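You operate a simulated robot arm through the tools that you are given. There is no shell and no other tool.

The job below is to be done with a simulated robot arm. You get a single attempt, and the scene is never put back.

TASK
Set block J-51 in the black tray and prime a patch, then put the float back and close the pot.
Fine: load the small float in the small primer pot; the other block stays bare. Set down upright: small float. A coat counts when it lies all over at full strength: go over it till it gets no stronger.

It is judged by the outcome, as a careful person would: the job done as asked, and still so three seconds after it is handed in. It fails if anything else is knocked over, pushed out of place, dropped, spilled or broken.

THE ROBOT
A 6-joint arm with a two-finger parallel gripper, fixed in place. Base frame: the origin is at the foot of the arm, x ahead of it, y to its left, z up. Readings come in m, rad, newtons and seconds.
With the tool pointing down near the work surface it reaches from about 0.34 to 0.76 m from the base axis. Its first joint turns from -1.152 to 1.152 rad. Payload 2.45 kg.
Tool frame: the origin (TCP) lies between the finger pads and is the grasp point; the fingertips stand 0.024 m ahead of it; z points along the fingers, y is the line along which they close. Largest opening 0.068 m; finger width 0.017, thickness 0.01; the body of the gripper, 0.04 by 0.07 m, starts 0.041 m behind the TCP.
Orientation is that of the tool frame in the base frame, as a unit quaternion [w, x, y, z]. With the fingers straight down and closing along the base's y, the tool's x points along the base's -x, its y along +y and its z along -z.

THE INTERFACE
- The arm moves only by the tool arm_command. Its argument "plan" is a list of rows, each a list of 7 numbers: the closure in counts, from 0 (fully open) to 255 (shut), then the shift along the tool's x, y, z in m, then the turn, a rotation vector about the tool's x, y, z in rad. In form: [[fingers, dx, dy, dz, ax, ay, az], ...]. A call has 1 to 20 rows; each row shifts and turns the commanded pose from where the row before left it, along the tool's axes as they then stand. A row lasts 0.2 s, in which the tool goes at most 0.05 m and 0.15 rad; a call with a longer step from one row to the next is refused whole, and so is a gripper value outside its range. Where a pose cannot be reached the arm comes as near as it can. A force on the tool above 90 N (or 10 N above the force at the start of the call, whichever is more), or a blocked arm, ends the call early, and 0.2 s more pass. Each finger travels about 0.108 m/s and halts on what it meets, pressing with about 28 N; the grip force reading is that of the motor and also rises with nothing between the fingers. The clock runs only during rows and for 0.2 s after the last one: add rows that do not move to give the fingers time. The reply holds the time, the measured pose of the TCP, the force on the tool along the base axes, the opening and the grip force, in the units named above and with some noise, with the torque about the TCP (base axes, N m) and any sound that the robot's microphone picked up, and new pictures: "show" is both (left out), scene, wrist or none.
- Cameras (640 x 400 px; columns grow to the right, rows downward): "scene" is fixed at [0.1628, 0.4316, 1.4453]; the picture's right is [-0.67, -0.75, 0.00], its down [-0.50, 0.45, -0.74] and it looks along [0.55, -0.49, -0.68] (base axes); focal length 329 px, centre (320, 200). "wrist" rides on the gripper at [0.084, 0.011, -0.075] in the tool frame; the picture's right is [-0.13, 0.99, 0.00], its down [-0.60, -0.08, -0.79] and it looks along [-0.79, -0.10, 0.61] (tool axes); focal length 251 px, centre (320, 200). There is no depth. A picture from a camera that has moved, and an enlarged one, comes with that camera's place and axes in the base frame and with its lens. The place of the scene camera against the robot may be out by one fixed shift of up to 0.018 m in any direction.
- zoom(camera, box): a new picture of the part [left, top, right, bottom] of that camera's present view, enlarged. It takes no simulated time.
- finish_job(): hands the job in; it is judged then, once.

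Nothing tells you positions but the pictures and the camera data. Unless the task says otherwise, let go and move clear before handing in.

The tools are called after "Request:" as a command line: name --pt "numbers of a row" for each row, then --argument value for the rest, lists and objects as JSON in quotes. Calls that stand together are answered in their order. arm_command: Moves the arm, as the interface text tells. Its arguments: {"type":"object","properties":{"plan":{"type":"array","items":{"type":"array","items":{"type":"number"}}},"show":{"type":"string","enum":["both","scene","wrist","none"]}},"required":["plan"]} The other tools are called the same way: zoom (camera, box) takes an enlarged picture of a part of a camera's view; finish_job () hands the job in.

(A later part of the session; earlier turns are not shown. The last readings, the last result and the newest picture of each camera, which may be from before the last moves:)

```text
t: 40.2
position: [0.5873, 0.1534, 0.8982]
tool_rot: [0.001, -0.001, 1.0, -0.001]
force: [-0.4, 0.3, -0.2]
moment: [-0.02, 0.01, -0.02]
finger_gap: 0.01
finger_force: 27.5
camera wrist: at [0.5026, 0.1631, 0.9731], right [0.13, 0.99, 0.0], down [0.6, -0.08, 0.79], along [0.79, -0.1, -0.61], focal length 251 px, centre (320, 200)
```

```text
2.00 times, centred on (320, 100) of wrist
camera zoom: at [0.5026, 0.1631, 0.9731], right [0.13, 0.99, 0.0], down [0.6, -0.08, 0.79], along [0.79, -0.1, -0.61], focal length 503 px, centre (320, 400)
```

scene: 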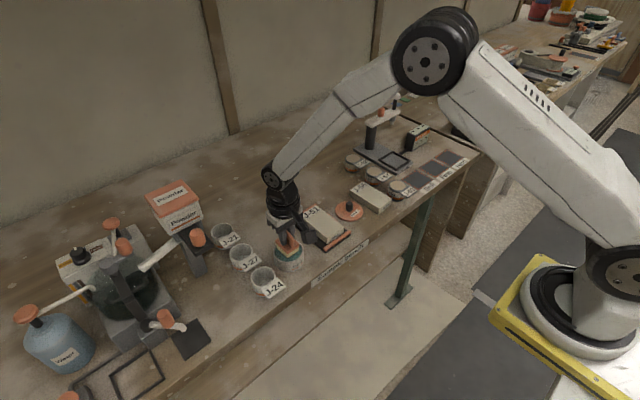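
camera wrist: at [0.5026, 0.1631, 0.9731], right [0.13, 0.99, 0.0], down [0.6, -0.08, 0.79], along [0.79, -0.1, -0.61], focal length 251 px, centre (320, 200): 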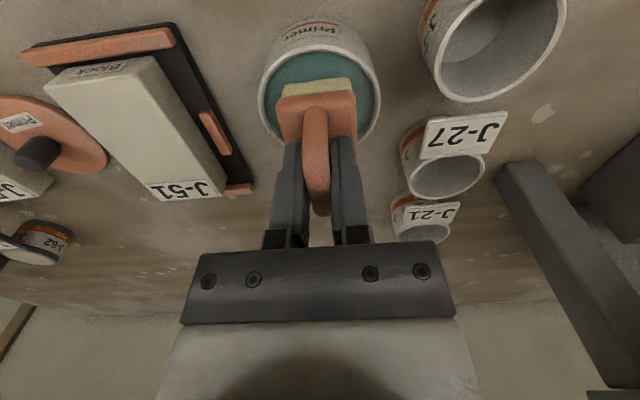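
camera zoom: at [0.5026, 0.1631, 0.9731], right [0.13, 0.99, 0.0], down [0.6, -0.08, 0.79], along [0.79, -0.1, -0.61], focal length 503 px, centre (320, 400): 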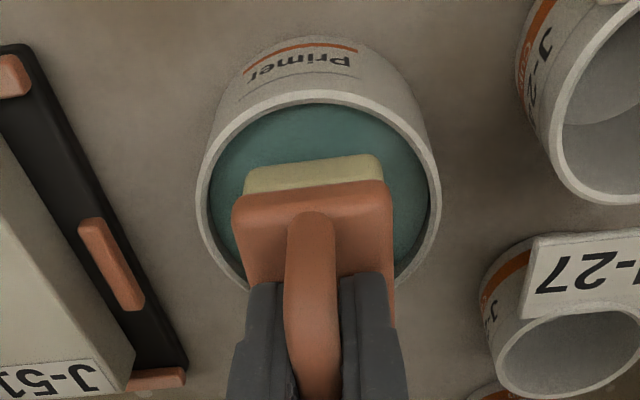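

Pad is well centred in the opening. Dipping in now.

Request:
arm_command --pt "255 0 0 0.006 0 0 0" --pt "255 0 0 0.005 0 0 0" --pt "255 0 0 0.004 0 0 0" --pt "255 0 0 0 0 0 0" --pt "255 0 0 0 0 0 0" --pt "255 0 0 0 0 0 0"

Request:
zoom --camera "scene" --box '[250, 190, 330, 270]'

Request:
zoom --camera "wrist" --box '[220, 0, 420, 200]'

```text
t: 41.6
position: [0.5887, 0.1538, 0.8856]
tool_rot: [0.004, -0.001, 1.0, 0.001]
force: [-2.6, -3.4, 33.2]
moment: [-0.07, 0.02, 0.01]
finger_gap: 0.0099
finger_force: 27.6
camera wrist: at [0.504, 0.1636, 0.9602], right [0.13, 0.99, 0.0], down [0.6, -0.08, 0.8], along [0.79, -0.1, -0.6], focal length 251 px, centre (320, 200)
```

scene: 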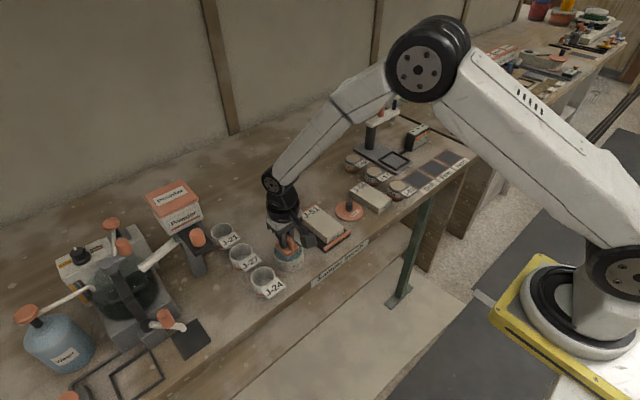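
wrist: 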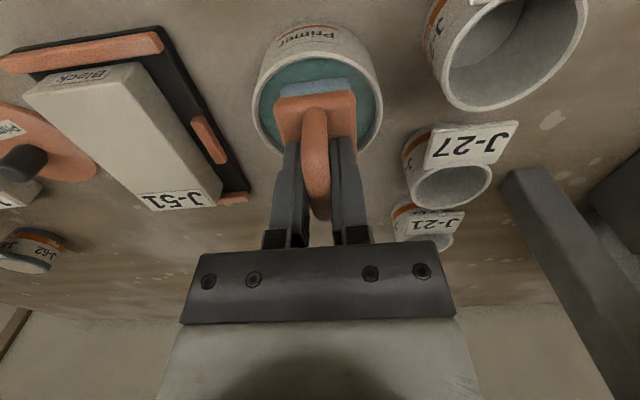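

```text
5.00 times, centred on (290, 230) of scene
camera zoom: at [0.1621, 0.4314, 1.4454], right [-0.67, -0.75, 0.0], down [-0.5, 0.45, -0.74], along [0.55, -0.49, -0.68], focal length 1643 px, centre (470, 50)
```

zoom: 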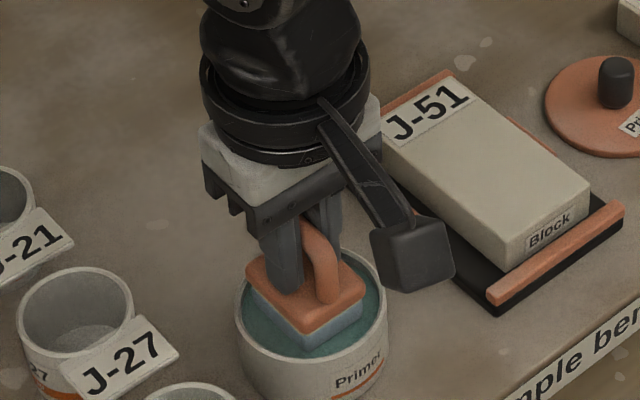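

```text
2.00 times, centred on (320, 100) of wrist
camera zoom: at [0.504, 0.1636, 0.9602], right [0.13, 0.99, 0.0], down [0.6, -0.08, 0.8], along [0.79, -0.1, -0.6], focal length 503 px, centre (320, 400)
```

zoom: 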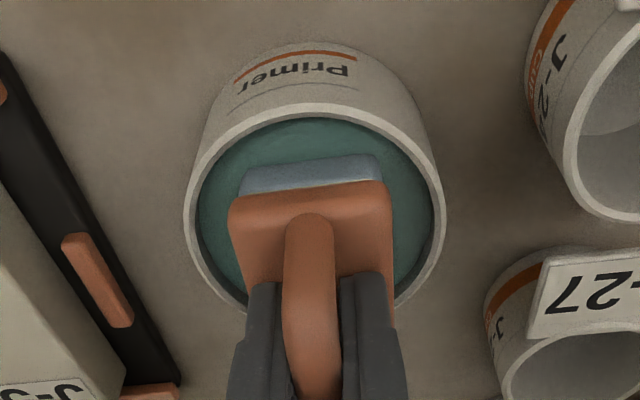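

The pad turned teal (loaded) with firm contact on the primer surface. Lifting it out and pausing over the pot.

Request:
arm_command --pt "255 0 0 -0.006 0 0 0" --pt "255 0 0 -0.01 0 0 0" --pt "255 0 0 -0.015 0 0 0" --pt "255 0 0 -0.015 0 0 0" --pt "255 0 0 0 0 0 0" --pt "255 0 0 0 0 0 0" --pt "255 0 0 0 0 0 0"

Request:
zoom --camera "scene" --box '[250, 190, 330, 270]'

Request:
zoom --camera "wrist" --box '[220, 0, 420, 200]'

```text
t: 43.2
position: [0.5873, 0.1541, 0.9289]
tool_rot: [0.001, 0.0, 1.0, 0.001]
force: [0.2, 0.4, -0.5]
moment: [-0.01, 0.0, 0.04]
finger_gap: 0.0096
finger_force: 27.8
camera wrist: at [0.5031, 0.163, 1.0041], right [0.13, 0.99, 0.0], down [0.6, -0.08, 0.79], along [0.79, -0.1, -0.61], focal length 251 px, centre (320, 200)
```

scene: 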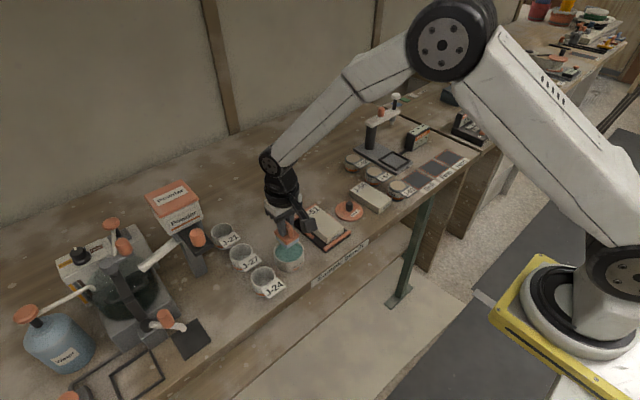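
wrist: 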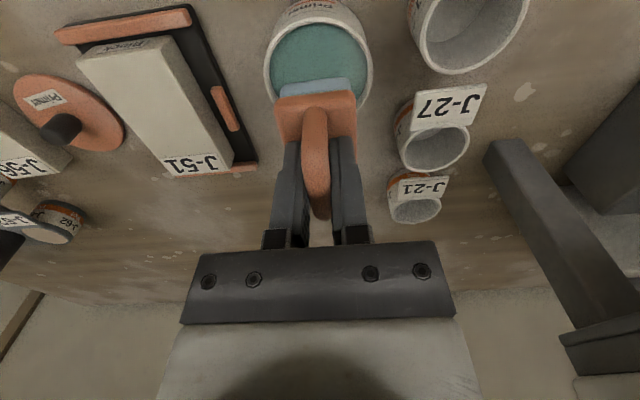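

```text
5.00 times, centred on (290, 230) of scene
camera zoom: at [0.1628, 0.4316, 1.4453], right [-0.67, -0.75, 0.0], down [-0.5, 0.45, -0.74], along [0.55, -0.49, -0.68], focal length 1643 px, centre (470, 50)
```

zoom: 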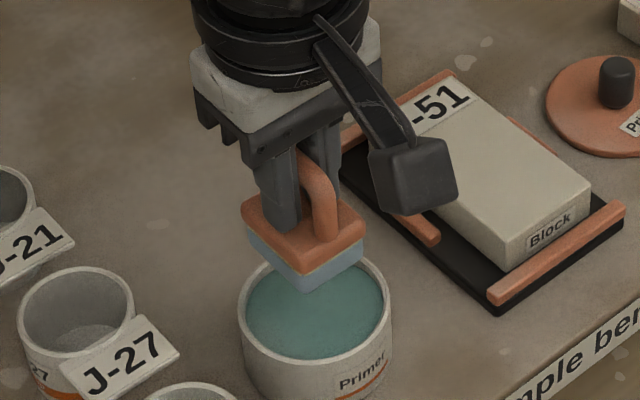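

```text
2.00 times, centred on (320, 100) of wrist
camera zoom: at [0.5031, 0.163, 1.0041], right [0.13, 0.99, 0.0], down [0.6, -0.08, 0.79], along [0.79, -0.1, -0.61], focal length 503 px, centre (320, 400)
```

zoom: 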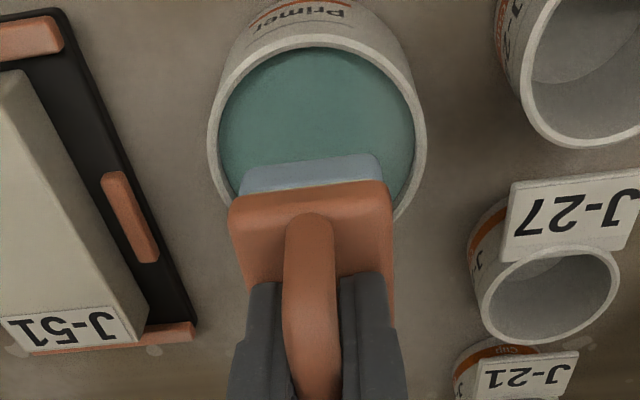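

The pad is loaded. Now I'll carry it over the block in the tray and hover just above its face.

Request:
arm_command --pt "255 -0.0026 -0.032 -0.003 0 0 0" --pt "255 -0.0026 -0.032 0 0 0 0" --pt "255 -0.0026 -0.032 0 0 0 0" --pt "255 -0.0026 -0.0324 0 0 0 0" --pt "255 0 0 0 0 0 0" --pt "255 0 0 0.02 0 0 0" --pt "255 0 0 0.015 0 0 0" --pt "255 0 0 0 0 0 0"

Request:
zoom --camera "scene" --box '[285, 180, 365, 260]'

Request:
zoom --camera "wrist" --box '[220, 0, 420, 200]'

```text
t: 45.0
position: [0.5989, 0.0253, 0.8961]
tool_rot: [0.001, -0.001, 1.0, 0.0]
force: [0.1, -0.2, -0.6]
moment: [0.01, 0.0, -0.01]
finger_gap: 0.0101
finger_force: 28.3
camera wrist: at [0.5134, 0.0345, 0.9716], right [0.13, 0.99, 0.0], down [0.6, -0.08, 0.79], along [0.79, -0.1, -0.61], focal length 251 px, centre (320, 200)
```

scene: 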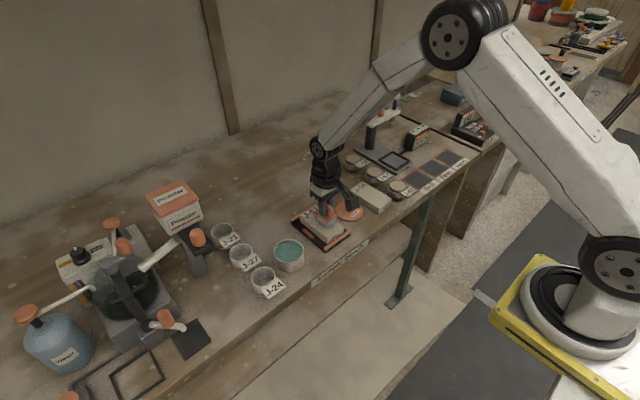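
wrist: 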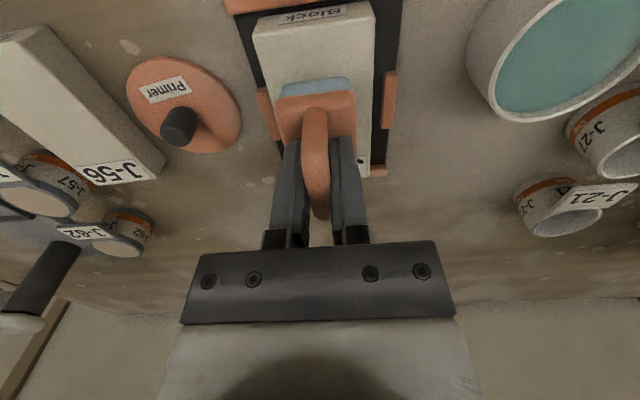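

```text
5.00 times, centred on (325, 220) of scene
camera zoom: at [0.1628, 0.4316, 1.4453], right [-0.67, -0.75, 0.0], down [-0.5, 0.45, -0.74], along [0.55, -0.49, -0.68], focal length 1643 px, centre (295, 100)
```

zoom: 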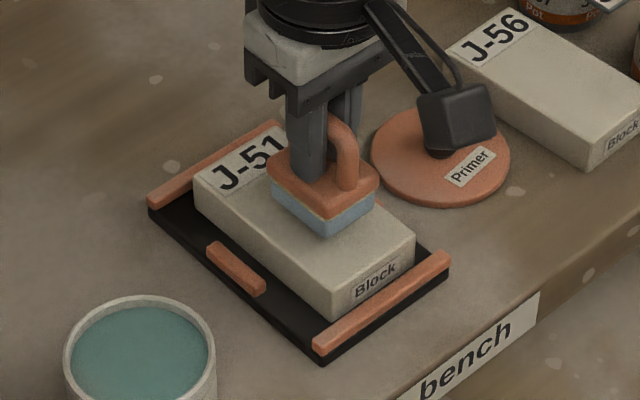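

```text
2.00 times, centred on (320, 100) of wrist
camera zoom: at [0.5134, 0.0345, 0.9716], right [0.13, 0.99, 0.0], down [0.6, -0.08, 0.79], along [0.79, -0.1, -0.61], focal length 503 px, centre (320, 400)
```

zoom: 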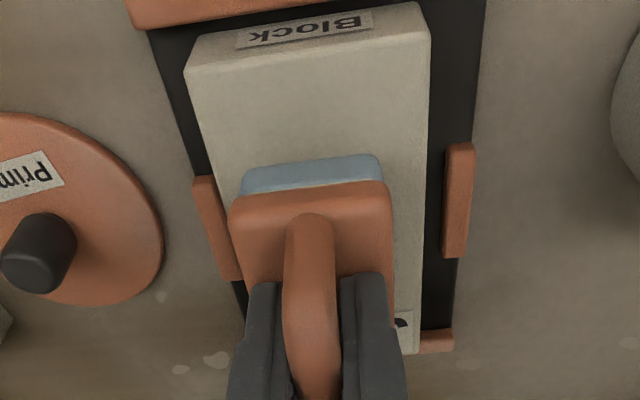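

Pad hovers ~7 mm above the block face. Lowering gently to contact and checking force.

Request:
arm_command --pt "255 0 0 0.004 0 0 0" --pt "255 0 0 0.002 0 0 0" --pt "255 0 0 0 0 0 0" --show "none"

Request:
arm_command --pt "255 0 0 0.001 0 0 0" --pt "255 0 0 0 0 0 0" --show "none"

Request:
arm_command --pt "255 0 0 0.001 0 0 0" --pt "255 0 0 0 0 0 0" --show "none"

```text
t: 45.8
position: [0.5966, 0.0255, 0.8905]
tool_rot: [0.001, -0.001, 1.0, 0.0]
force: [1.1, -0.1, -1.2]
moment: [-0.01, 0.03, 0.01]
finger_gap: 0.0101
finger_force: 28.1
```

```text
t: 46.4
position: [0.5974, 0.0237, 0.8908]
tool_rot: [0.001, 0.0, 1.0, 0.0]
force: [0.6, 0.1, 0.0]
moment: [0.01, 0.0, -0.03]
finger_gap: 0.0099
finger_force: 27.9
```

```text
t: 47.0
position: [0.597, 0.025, 0.8888]
tool_rot: [0.001, -0.001, 1.0, 0.0]
force: [-0.3, 0.4, -0.5]
moment: [0.02, -0.03, 0.01]
finger_gap: 0.0097
finger_force: 28.0
```

Request:
arm_command --pt "255 0 0 0.001 0 0 0" --pt "255 0 0 0 0 0 0" --show "none"

Request:
arm_command --pt "255 0 0 0.001 0 0 0" --pt "255 0 0 0 0 0 0" --show "none"

Request:
zoom --camera "scene" --box '[285, 180, 365, 260]'

```text
t: 47.6
position: [0.5973, 0.0247, 0.8877]
tool_rot: [0.0, -0.002, 1.0, 0.0]
force: [-0.4, 0.2, -0.5]
moment: [0.0, 0.0, 0.02]
finger_gap: 0.0098
finger_force: 27.9
```

```text
t: 48.2
position: [0.5978, 0.0236, 0.8873]
tool_rot: [0.001, -0.001, 1.0, 0.0]
force: [-0.5, -0.6, 3.8]
moment: [-0.06, -0.02, 0.01]
finger_gap: 0.0099
finger_force: 27.5
```

```text
5.00 times, centred on (325, 220) of scene
camera zoom: at [0.1627, 0.4316, 1.4453], right [-0.67, -0.75, 0.0], down [-0.5, 0.45, -0.74], along [0.55, -0.49, -0.68], focal length 1643 px, centre (295, 100)
```

zoom: 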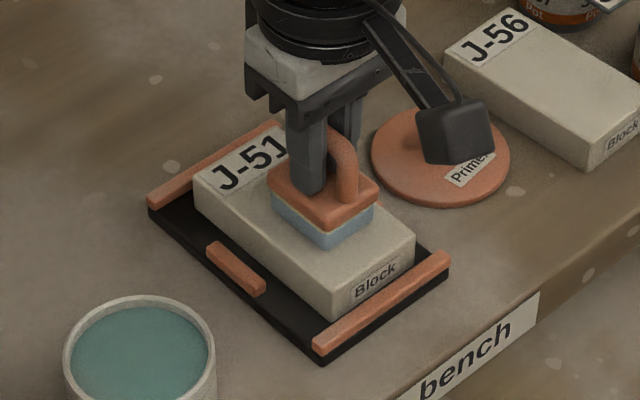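

Light contact (≈4 N). I'll make a short test stroke toward the robot and see what is left behind.

Request:
arm_command --pt "255 0.006 0 0.0003 0 0 0" --pt "255 0.006 0 0 0 0 0" --pt "255 0.005 0 0 0 0 0" --pt "255 0 0 0 0 0 0"

Request:
zoom --camera "scene" --box '[285, 180, 365, 260]'

Request:
zoom --camera "wrist" --box '[220, 0, 420, 200]'

```text
t: 49.2
position: [0.5814, 0.0237, 0.8869]
tool_rot: [0.002, 0.0, 1.0, -0.001]
force: [3.3, -0.7, 6.8]
moment: [-0.04, -0.3, -0.02]
finger_gap: 0.0095
finger_force: 27.8
camera wrist: at [0.4966, 0.0343, 0.9619], right [0.13, 0.99, 0.0], down [0.6, -0.08, 0.8], along [0.79, -0.1, -0.61], focal length 251 px, centre (320, 200)
```

scene: 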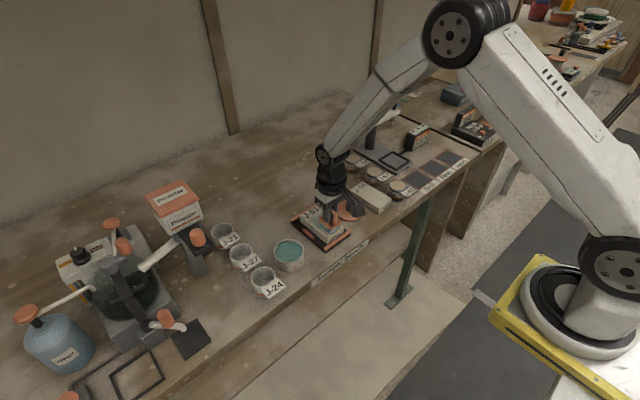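
wrist: 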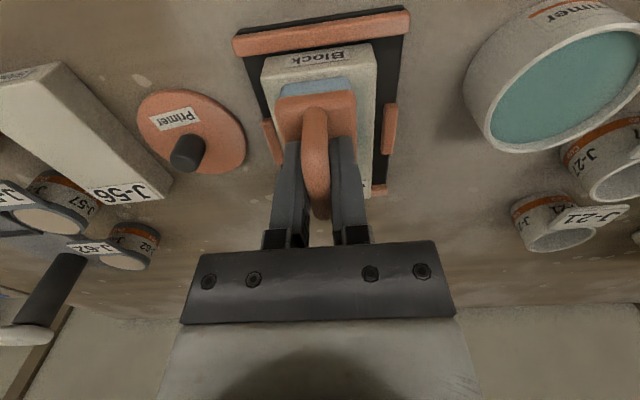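

```text
5.00 times, centred on (325, 220) of scene
camera zoom: at [0.1628, 0.4316, 1.4453], right [-0.67, -0.75, 0.0], down [-0.5, 0.45, -0.74], along [0.55, -0.49, -0.68], focal length 1643 px, centre (295, 100)
```

zoom: 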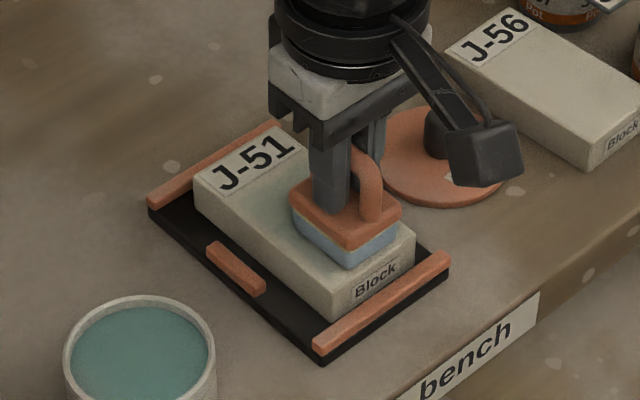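

```text
2.00 times, centred on (320, 100) of wrist
camera zoom: at [0.4966, 0.0343, 0.9619], right [0.13, 0.99, 0.0], down [0.6, -0.08, 0.8], along [0.79, -0.1, -0.61], focal length 503 px, centre (320, 400)
```

zoom: 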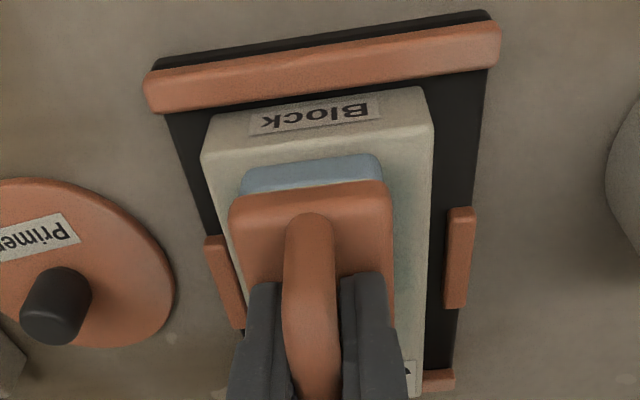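

A faint teal tint is appearing on the block. Let me zoom in for detail.

Request:
zoom --camera "scene" --box '[300, 200, 345, 245]'

Request:
zoom --camera "wrist" --box '[260, 40, 400, 200]'

```text
8.89 times, centred on (322, 222) of scene
camera zoom: at [0.1628, 0.4316, 1.4453], right [-0.67, -0.75, 0.0], down [-0.5, 0.45, -0.74], along [0.55, -0.49, -0.68], focal length 2921 px, centre (298, 0)
```

zoom: 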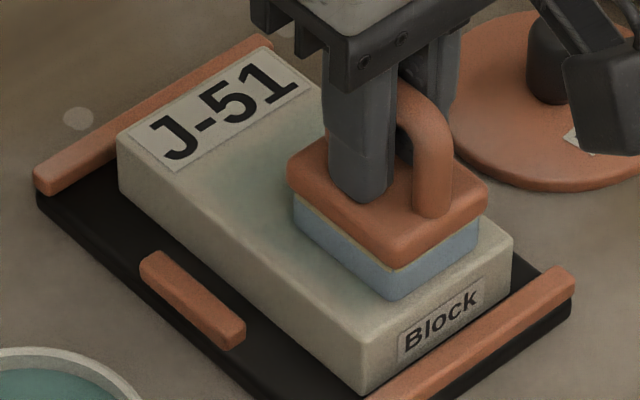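

```text
2.50 times, centred on (330, 120) of wrist
camera zoom: at [0.4966, 0.0343, 0.9619], right [0.13, 0.99, 0.0], down [0.6, -0.08, 0.8], along [0.79, -0.1, -0.61], focal length 629 px, centre (295, 400)
```

zoom: 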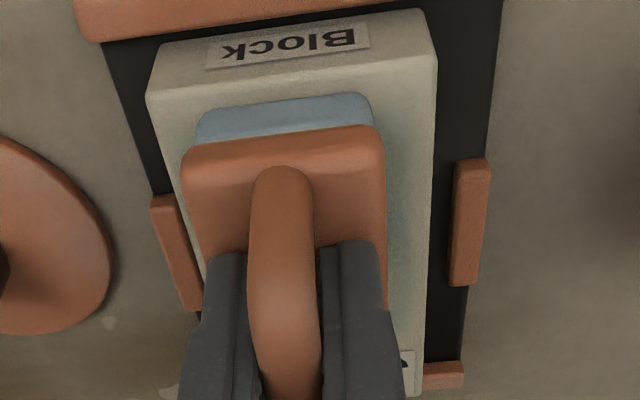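

The coat builds as a soft teal tint. I'll keep light pressure and make systematic strokes along the block, first on the +y side, then the middle.

Request:
arm_command --pt "255 0.0094 0.0153 0 0 0 0" --pt "255 -0.012 0 0 0 0 0" --pt "255 -0.012 0 0 0 0 0" --pt "255 -0.012 0 0 0 0 0" --pt "255 -0.012 0 0 0 0 0" --pt "255 0.012 0 0 0 0 0" --pt "255 0.012 0 0 0 0 0" --pt "255 0.012 0 0 0 0 0" --pt "255 0.012 0 0 0 0 0" --pt "255 0 -0.0145 0 0 0 0" --pt "255 -0.012 0 0 0 0 0" --pt "255 -0.012 0 0 0 0 0" --pt "255 -0.012 0 0 0 0 0" --pt "255 -0.012 0 0 0 0 0" --pt "255 0.012 0 0 0 0 0" --pt "255 0.012 0 0 0 0 0" --pt "255 0.012 0 0 0 0 0" --pt "255 0.012 0 0 0 0 0" --pt "255 0 0 0 0 0 0"

Request:
zoom --camera "scene" --box '[295, 195, 355, 255]'

Request:
zoom --camera "wrist" --box '[240, 20, 420, 200]'

```text
t: 53.2
position: [0.5711, 0.0254, 0.8863]
tool_rot: [0.002, 0.0, 1.0, 0.0]
force: [4.6, -0.9, 10.9]
moment: [-0.03, -0.29, 0.0]
finger_gap: 0.0097
finger_force: 27.4
camera wrist: at [0.487, 0.0349, 0.9618], right [0.13, 0.99, 0.0], down [0.6, -0.08, 0.79], along [0.79, -0.1, -0.61], focal length 251 px, centre (320, 200)
```

scene: 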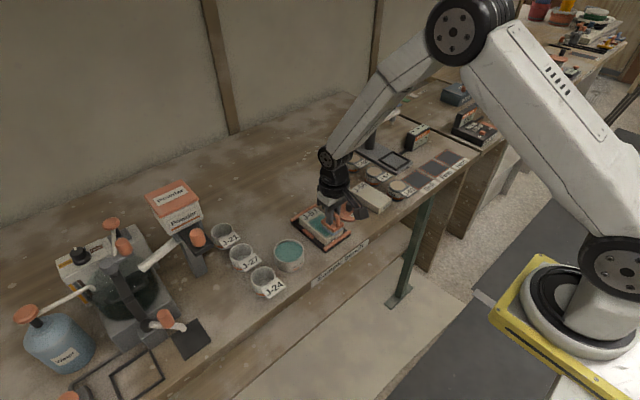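
wrist: 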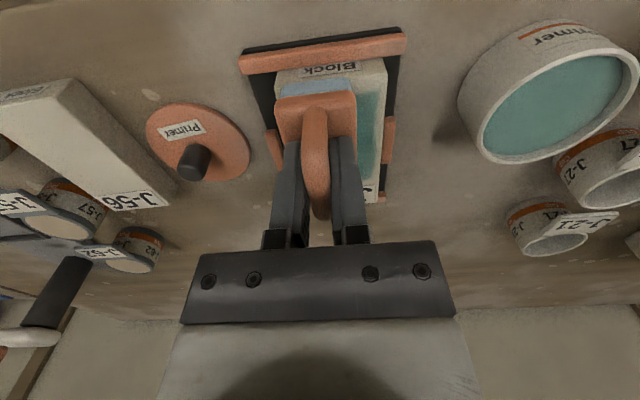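

```text
6.67 times, centred on (325, 225) of scene
camera zoom: at [0.1628, 0.4316, 1.4453], right [-0.67, -0.75, 0.0], down [-0.5, 0.45, -0.74], along [0.55, -0.49, -0.68], focal length 2190 px, centre (287, 33)
```

zoom: 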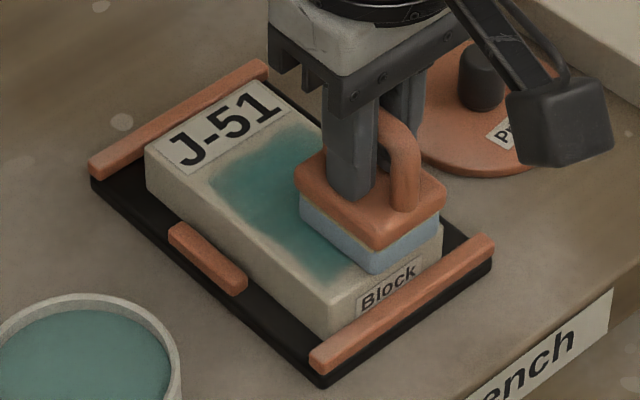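

```text
2.22 times, centred on (330, 110) of wrist
camera zoom: at [0.487, 0.0349, 0.9618], right [0.13, 0.99, 0.0], down [0.6, -0.08, 0.79], along [0.79, -0.1, -0.61], focal length 559 px, centre (298, 400)
```

zoom: 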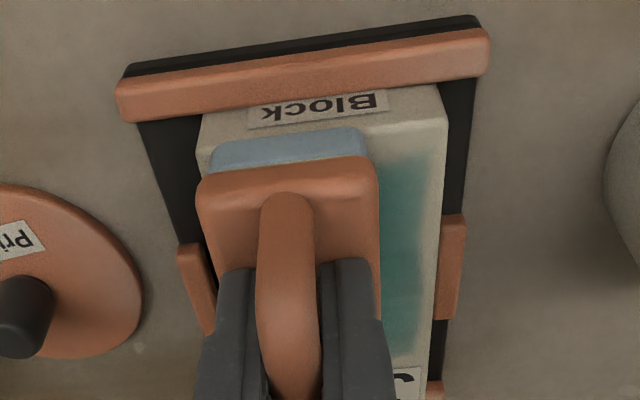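

The coat region is clearly an inset patch between the label and front edge. Now strokes on the −y side and back across.

Request:
arm_command --pt "255 0 -0.0159 0 0 0 0" --pt "255 -0.0135 0 0 0 0 0" --pt "255 -0.0135 0 0 0 0 0" --pt "255 -0.0135 0 0 0 0 0" --pt "255 -0.0135 0 0 0 0 0" --pt "255 0.0135 0 0 0 0 0" --pt "255 0.0135 0 0 0 0 0" --pt "255 0.0135 0 0 0 0 0" --pt "255 0.0135 0 0 0 0 0" --pt "255 -0.0135 0 0 0 0 0" --pt "255 -0.0135 0 0 0 0 0" --pt "255 -0.0135 0 0 0 0 0" --pt "255 -0.0135 0 0 0 0 0" --pt "255 0 0.0145 0 0 0 0" --pt "255 0.0135 0 0 0 0 0" --pt "255 0.0135 0 0 0 0 0" --pt "255 0.0135 0 0 0 0 0" --pt "255 0.0135 0 0 0 0 0" --pt "255 0 0 0 0 0 0"

Request:
zoom --camera "scene" --box '[295, 195, 355, 255]'

Request:
zoom --camera "wrist" --box '[240, 20, 420, 200]'

```text
t: 57.2
position: [0.5725, 0.0236, 0.8866]
tool_rot: [0.003, -0.001, 1.0, 0.0]
force: [8.4, -0.3, 19.4]
moment: [-0.02, -0.54, -0.03]
finger_gap: 0.0098
finger_force: 27.8
camera wrist: at [0.4879, 0.0338, 0.9612], right [0.13, 0.99, 0.0], down [0.6, -0.08, 0.8], along [0.79, -0.1, -0.6], focal length 251 px, centre (320, 200)
```

scene: 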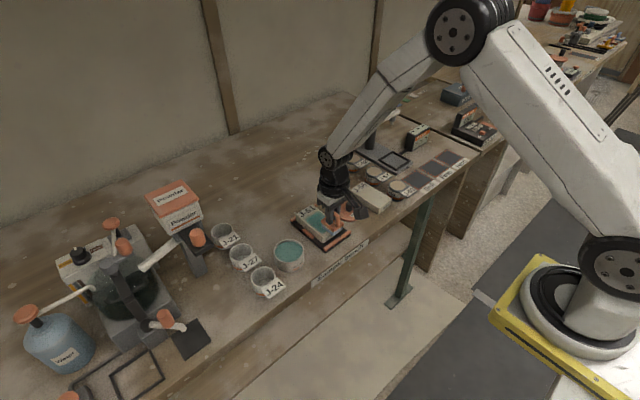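
wrist: 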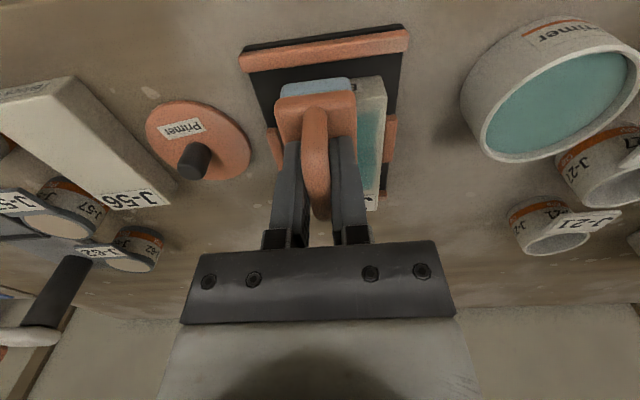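

```text
6.67 times, centred on (325, 225) of scene
camera zoom: at [0.1626, 0.4316, 1.4453], right [-0.67, -0.75, 0.0], down [-0.5, 0.45, -0.74], along [0.55, -0.49, -0.68], focal length 2190 px, centre (287, 33)
```

zoom: 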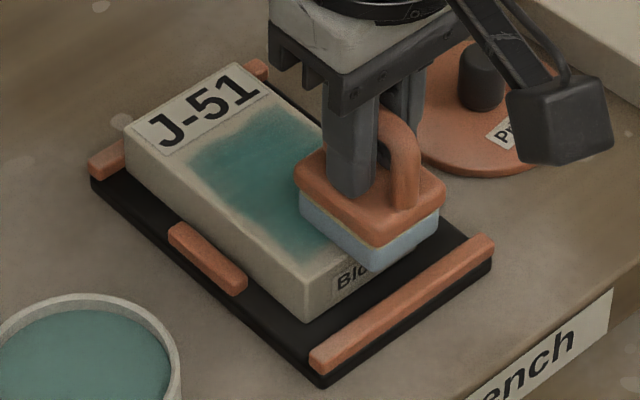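

```text
2.22 times, centred on (330, 110) of wrist
camera zoom: at [0.4879, 0.0338, 0.9612], right [0.13, 0.99, 0.0], down [0.6, -0.08, 0.8], along [0.79, -0.1, -0.6], focal length 559 px, centre (298, 400)
```

zoom: 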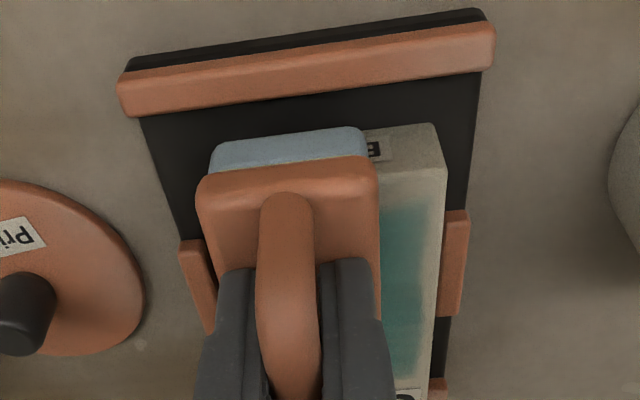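

The block has slid ~10 mm toward the far bar under the strokes. I'll lift the float clear and look carefully.

Request:
arm_command --pt "255 0 0 -0.01 0 0 0" --pt "255 0 0 -0.025 0 0 0" --pt "255 0.02 0 -0.02 0 0 0" --pt "255 0.02 0 0 0 0 0" --pt "255 0 0 0 0 0 0"

Request:
zoom --camera "scene" --box '[295, 195, 355, 255]'

Request:
zoom --camera "wrist" --box '[230, 0, 430, 200]'

```text
t: 58.4
position: [0.5309, 0.0224, 0.9404]
tool_rot: [0.001, -0.001, 1.0, 0.0]
force: [0.3, -0.7, -1.3]
moment: [-0.04, 0.01, 0.01]
finger_gap: 0.0098
finger_force: 28.4
camera wrist: at [0.4466, 0.0327, 1.0149], right [0.13, 0.99, 0.0], down [0.6, -0.08, 0.79], along [0.79, -0.1, -0.61], focal length 251 px, centre (320, 200)
```

scene: 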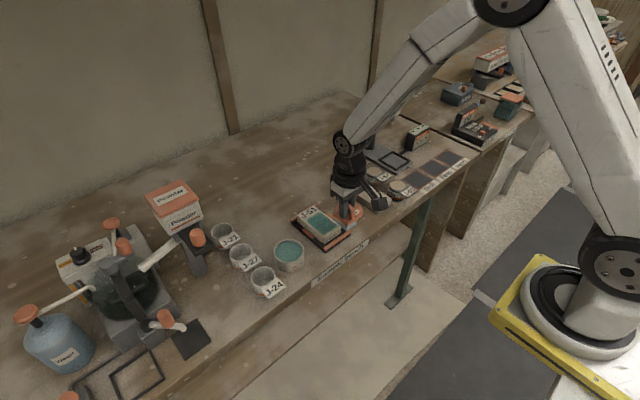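
wrist: 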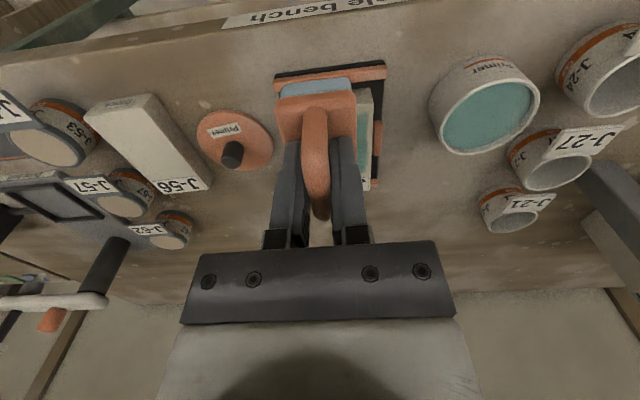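

```text
6.67 times, centred on (325, 225) of scene
camera zoom: at [0.1628, 0.4316, 1.4453], right [-0.67, -0.75, 0.0], down [-0.5, 0.45, -0.74], along [0.55, -0.49, -0.68], focal length 2190 px, centre (287, 33)
```

zoom: 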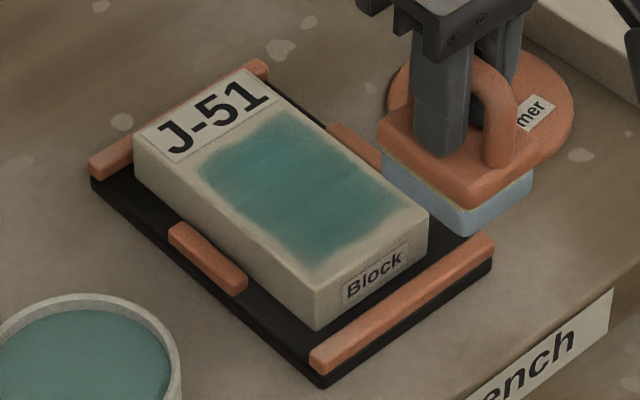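

```text
2.00 times, centred on (330, 100) of wrist
camera zoom: at [0.4466, 0.0327, 1.0149], right [0.13, 0.99, 0.0], down [0.6, -0.08, 0.79], along [0.79, -0.1, -0.61], focal length 503 px, centre (300, 400)
```

zoom: 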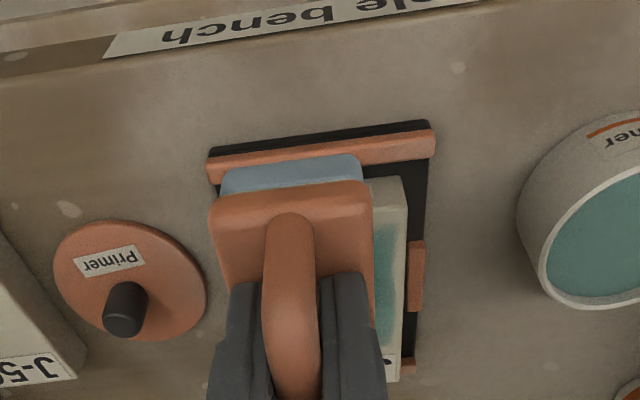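

The block is still flat inside the tray, now resting nearer the +y clamp. Let me zoom in on the coat.

Request:
zoom --camera "scene" --box '[302, 205, 342, 245]'

Request:
arm_command --pt "255 0.0 -0.03 0 0 0 0" --pt "255 0.0 -0.03 0 0 0 0" --pt "255 0 0 0 0 0 0" --show "wrist"

Request:
zoom --camera "wrist" --box '[330, 20, 490, 200]'

Request:
zoom --camera "scene" --box '[295, 195, 355, 255]'

```text
10.00 times, centred on (322, 225) of scene
camera zoom: at [0.1628, 0.4316, 1.4453], right [-0.67, -0.75, 0.0], down [-0.5, 0.45, -0.74], along [0.55, -0.49, -0.68], focal length 3286 px, centre (300, -50)
```

zoom: 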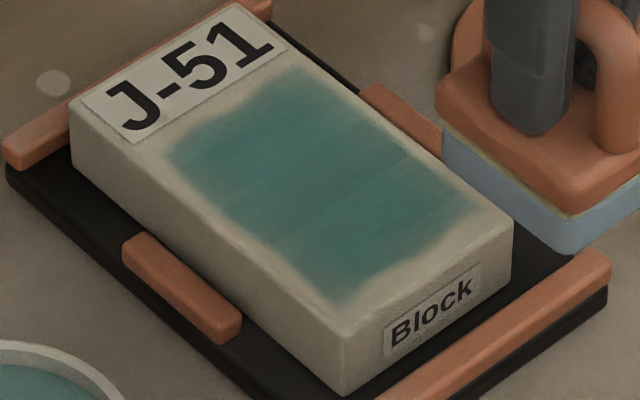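

```text
t: 59.2
position: [0.5328, -0.037, 0.9422]
tool_rot: [0.001, -0.001, 1.0, -0.001]
force: [-0.6, -0.3, -0.4]
moment: [-0.02, 0.03, 0.0]
finger_gap: 0.0097
finger_force: 27.8
camera wrist: at [0.448, -0.0279, 1.017], right [0.13, 0.99, 0.0], down [0.6, -0.08, 0.79], along [0.79, -0.1, -0.61], focal length 251 px, centre (320, 200)
```

wrist: 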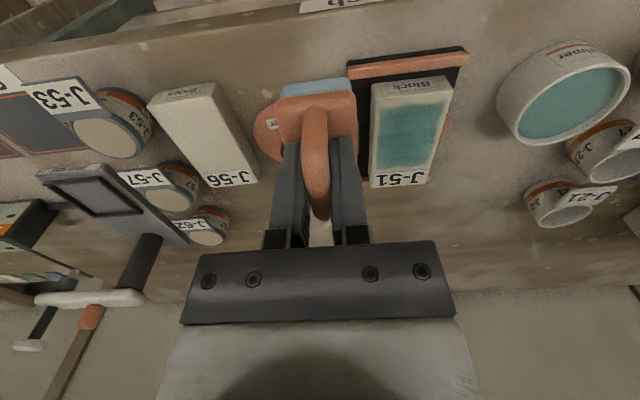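

```text
2.22 times, centred on (410, 110) of wrist
camera zoom: at [0.448, -0.0279, 1.017], right [0.13, 0.99, 0.0], down [0.6, -0.08, 0.79], along [0.79, -0.1, -0.61], focal length 559 px, centre (120, 400)
```

zoom: 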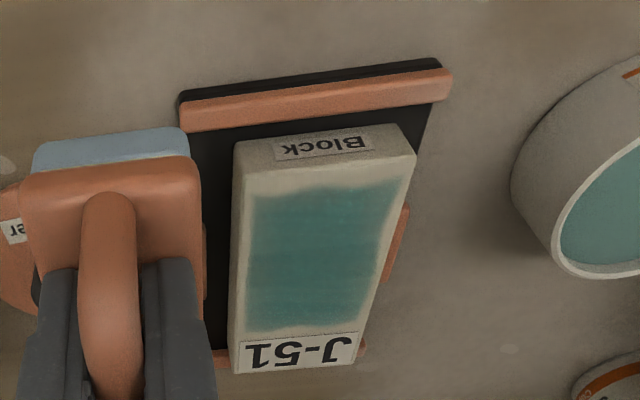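

```text
6.67 times, centred on (325, 225) of scene
camera zoom: at [0.1629, 0.4316, 1.4453], right [-0.67, -0.75, 0.0], down [-0.5, 0.45, -0.74], along [0.55, -0.49, -0.68], focal length 2190 px, centre (287, 33)
```

zoom: 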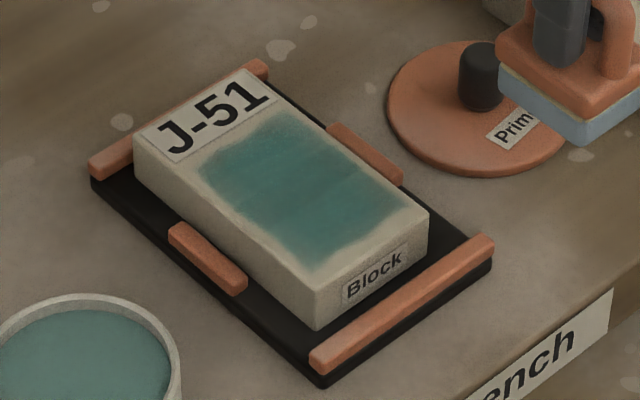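

The block sits at x≈0.563–0.670, y≈0–0.060; the coat covers x≈0.570–0.638, y≈0.005–0.057, lighter at its borders. I'll do lighter-pressure passes, setting down separately on the +y side so the block isn't pushed sideways.

Request:
arm_command --pt "255 -0.0224 0.0268 0 0 0 0" --pt "255 -0.0224 0.0268 0 0 0 0" --pt "255 -0.0224 0.0268 0 0 0 0" --pt "255 0 0 0.02 0 0 0" --pt "255 0 0 0.02 0 0 0" --pt "255 0 0 0.008 0 0 0" --pt "255 0 0 0.004 0 0 0" --pt "255 0 0 0.002 0 0 0" --pt "255 0 0 0.0006 0 0 0" --pt "255 0 0 0 0 0 0"

Request:
zoom --camera "scene" --box '[295, 195, 355, 255]'

Request:
zoom --camera "wrist" --box '[230, 0, 430, 200]'

```text
t: 61.4
position: [0.5998, 0.0437, 0.8874]
tool_rot: [0.001, 0.0, 1.0, 0.0]
force: [-1.8, -0.5, 7.4]
moment: [-0.02, 0.12, -0.03]
finger_gap: 0.0099
finger_force: 27.6
camera wrist: at [0.5145, 0.054, 0.962], right [0.13, 0.99, 0.0], down [0.6, -0.08, 0.79], along [0.79, -0.1, -0.61], focal length 251 px, centre (320, 200)
```

scene: 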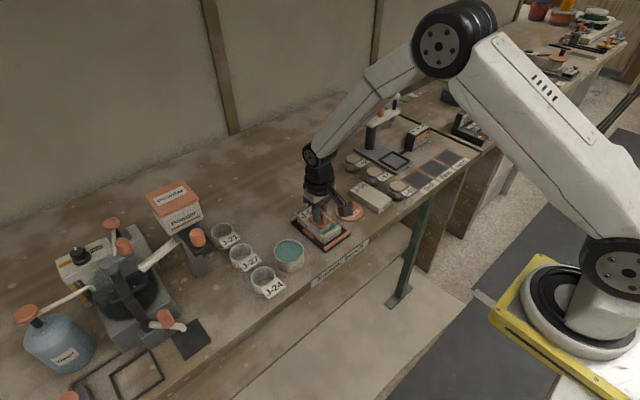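
wrist: 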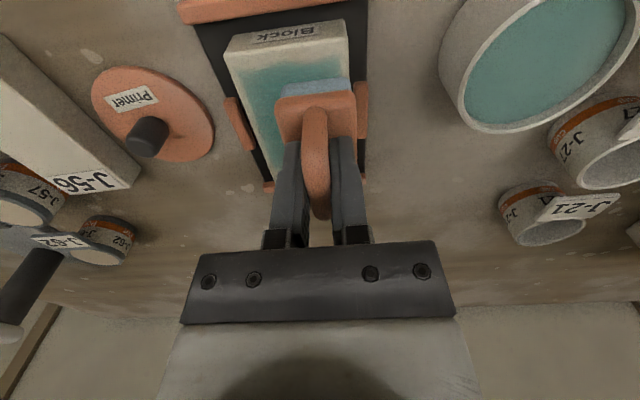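

```text
6.67 times, centred on (325, 225) of scene
camera zoom: at [0.1626, 0.4316, 1.4453], right [-0.67, -0.75, 0.0], down [-0.5, 0.45, -0.74], along [0.55, -0.49, -0.68], focal length 2190 px, centre (287, 33)
```

zoom: 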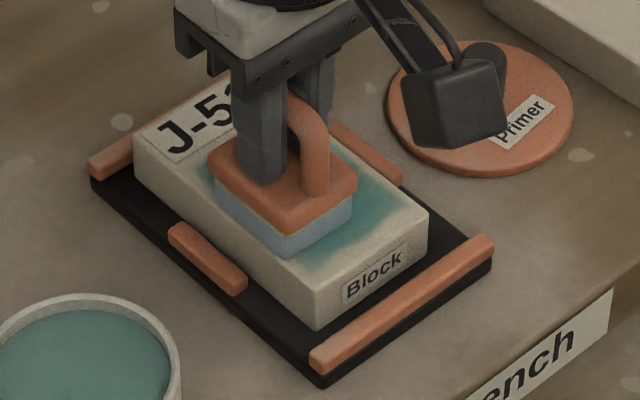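

```text
2.00 times, centred on (330, 100) of wrist
camera zoom: at [0.5145, 0.054, 0.962], right [0.13, 0.99, 0.0], down [0.6, -0.08, 0.79], along [0.79, -0.1, -0.61], focal length 503 px, centre (300, 400)
```

zoom: 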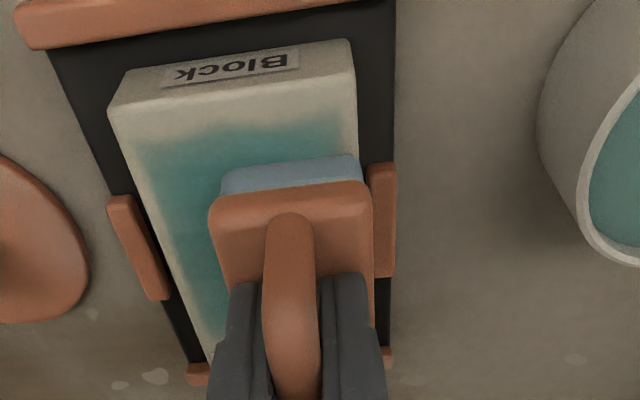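

Pad edge lines up with the block's +y edge. Stroking lengthwise here with light pressure.

Request:
arm_command --pt "255 -0.0095 0 -0.0002 0 0 0" --pt "255 -0.0095 0 0 0 0 0" --pt "255 0.011 0 0 0 0 0" --pt "255 0.011 0 0 0 0 0" --pt "255 0.011 0 0 0 0 0" --pt "255 0.011 0 0 0 0 0" --pt "255 -0.011 0 0 0 0 0" --pt "255 -0.011 0 0 0 0 0" --pt "255 -0.011 0 0 0 0 0" --pt "255 -0.011 0 0 0 0 0" --pt "255 0.011 0 0 0 0 0" --pt "255 0.011 0 0 0 0 0" --pt "255 0.011 0 0 0 0 0" --pt "255 0.011 0 0 0 0 0" --pt "255 0 0 0 0 0 0"

Request:
zoom --camera "scene" --box '[295, 195, 355, 255]'

Request:
zoom --camera "wrist" --box '[230, 0, 430, 200]'

```text
t: 64.6
position: [0.5742, 0.0432, 0.8869]
tool_rot: [0.001, -0.001, 1.0, 0.0]
force: [0.2, -0.5, -0.5]
moment: [0.01, -0.01, -0.03]
finger_gap: 0.0098
finger_force: 28.2
camera wrist: at [0.4891, 0.0536, 0.9624], right [0.13, 0.99, 0.0], down [0.6, -0.08, 0.79], along [0.79, -0.1, -0.61], focal length 251 px, centre (320, 200)
```

scene: 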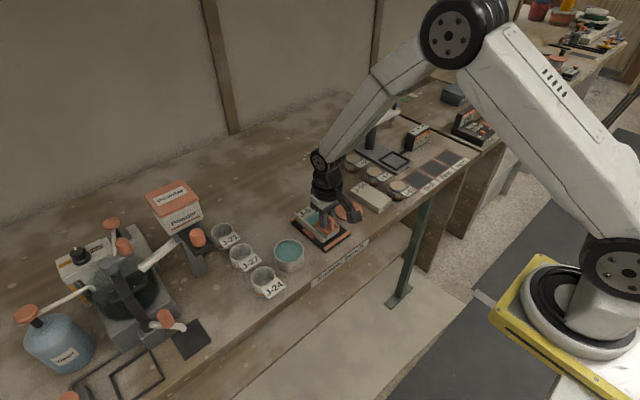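
wrist: 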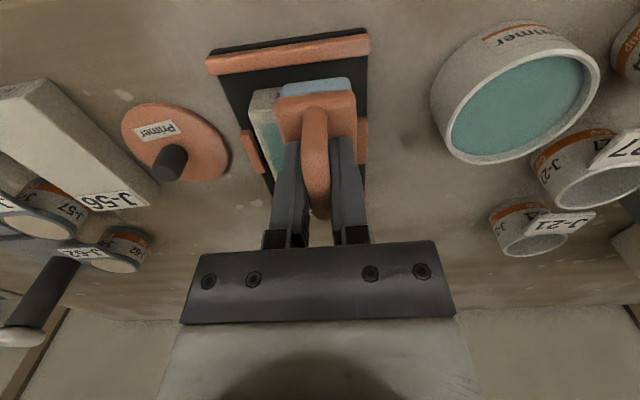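

```text
6.67 times, centred on (325, 225) of scene
camera zoom: at [0.1628, 0.4316, 1.4453], right [-0.67, -0.75, 0.0], down [-0.5, 0.45, -0.74], along [0.55, -0.49, -0.68], focal length 2190 px, centre (287, 33)
```

zoom: 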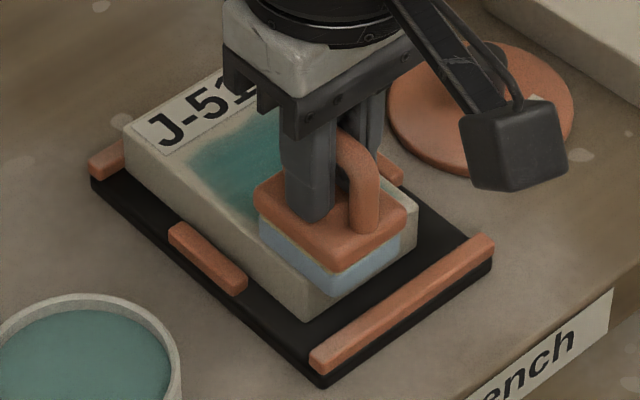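

```text
2.00 times, centred on (330, 100) of wrist
camera zoom: at [0.4891, 0.0536, 0.9624], right [0.13, 0.99, 0.0], down [0.6, -0.08, 0.79], along [0.79, -0.1, -0.61], focal length 503 px, centre (300, 400)
```

zoom: 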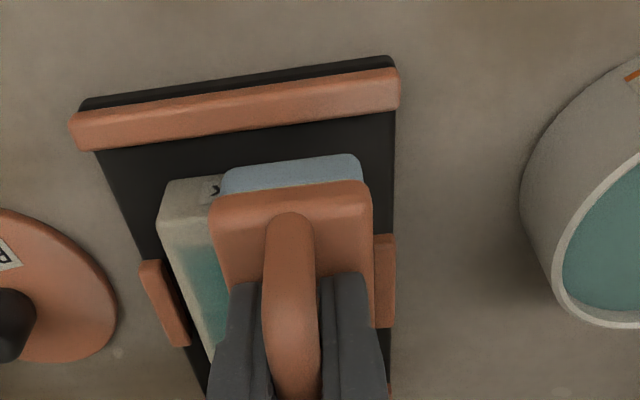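

The block again slid up against the far bar (it acts as a stop). I'll lift and inspect coat and block.

Request:
arm_command --pt "255 0 0 -0.015 0 0 0" --pt "255 0.02 0 -0.02 0 0 0" --pt "255 0.03 0 -0.01 0 0 0" --pt "255 0 0 0 0 0 0" --show "none"

Request:
zoom --camera "scene" --box '[295, 195, 355, 255]'

Request:
zoom --camera "scene" --box '[302, 205, 342, 245]'

Request:
zoom --camera "wrist" --box '[230, 0, 430, 200]'

```text
t: 65.6
position: [0.524, 0.0451, 0.9317]
tool_rot: [0.001, -0.001, 1.0, 0.0]
force: [-0.4, -0.3, 0.2]
moment: [-0.01, 0.01, -0.03]
finger_gap: 0.0098
finger_force: 28.2
```

```text
6.67 times, centred on (325, 225) of scene
camera zoom: at [0.1628, 0.4316, 1.4453], right [-0.67, -0.75, 0.0], down [-0.5, 0.45, -0.74], along [0.55, -0.49, -0.68], focal length 2190 px, centre (287, 33)
```

zoom: 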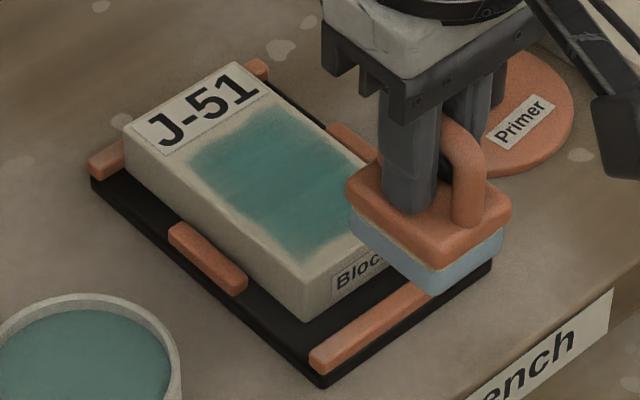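

```text
10.00 times, centred on (322, 225) of scene
camera zoom: at [0.1628, 0.4316, 1.4453], right [-0.67, -0.75, 0.0], down [-0.5, 0.45, -0.74], along [0.55, -0.49, -0.68], focal length 3286 px, centre (300, -50)
```

zoom: 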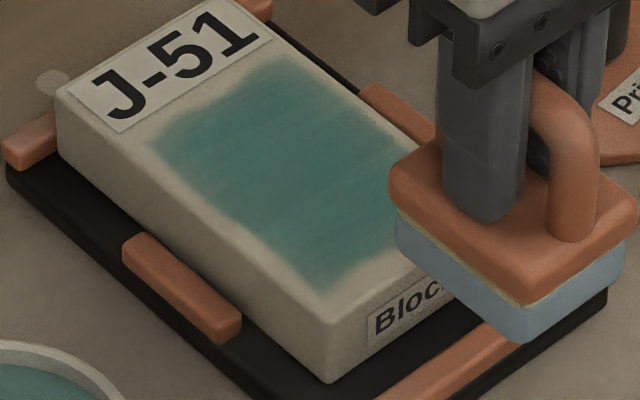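

```text
2.00 times, centred on (330, 100) of wrist
camera zoom: at [0.4387, 0.0548, 1.0077], right [0.13, 0.99, 0.0], down [0.6, -0.08, 0.79], along [0.79, -0.1, -0.61], focal length 503 px, centre (300, 400)
```

zoom: 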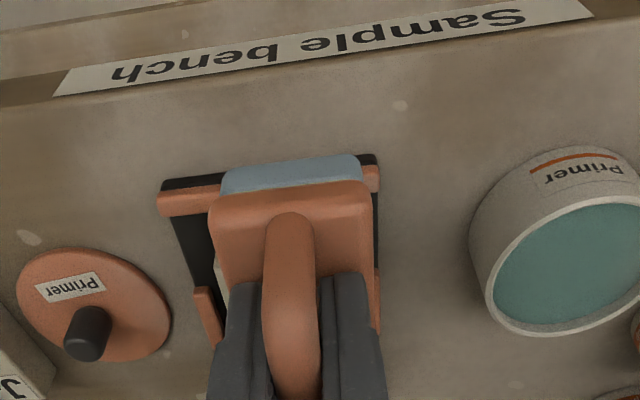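

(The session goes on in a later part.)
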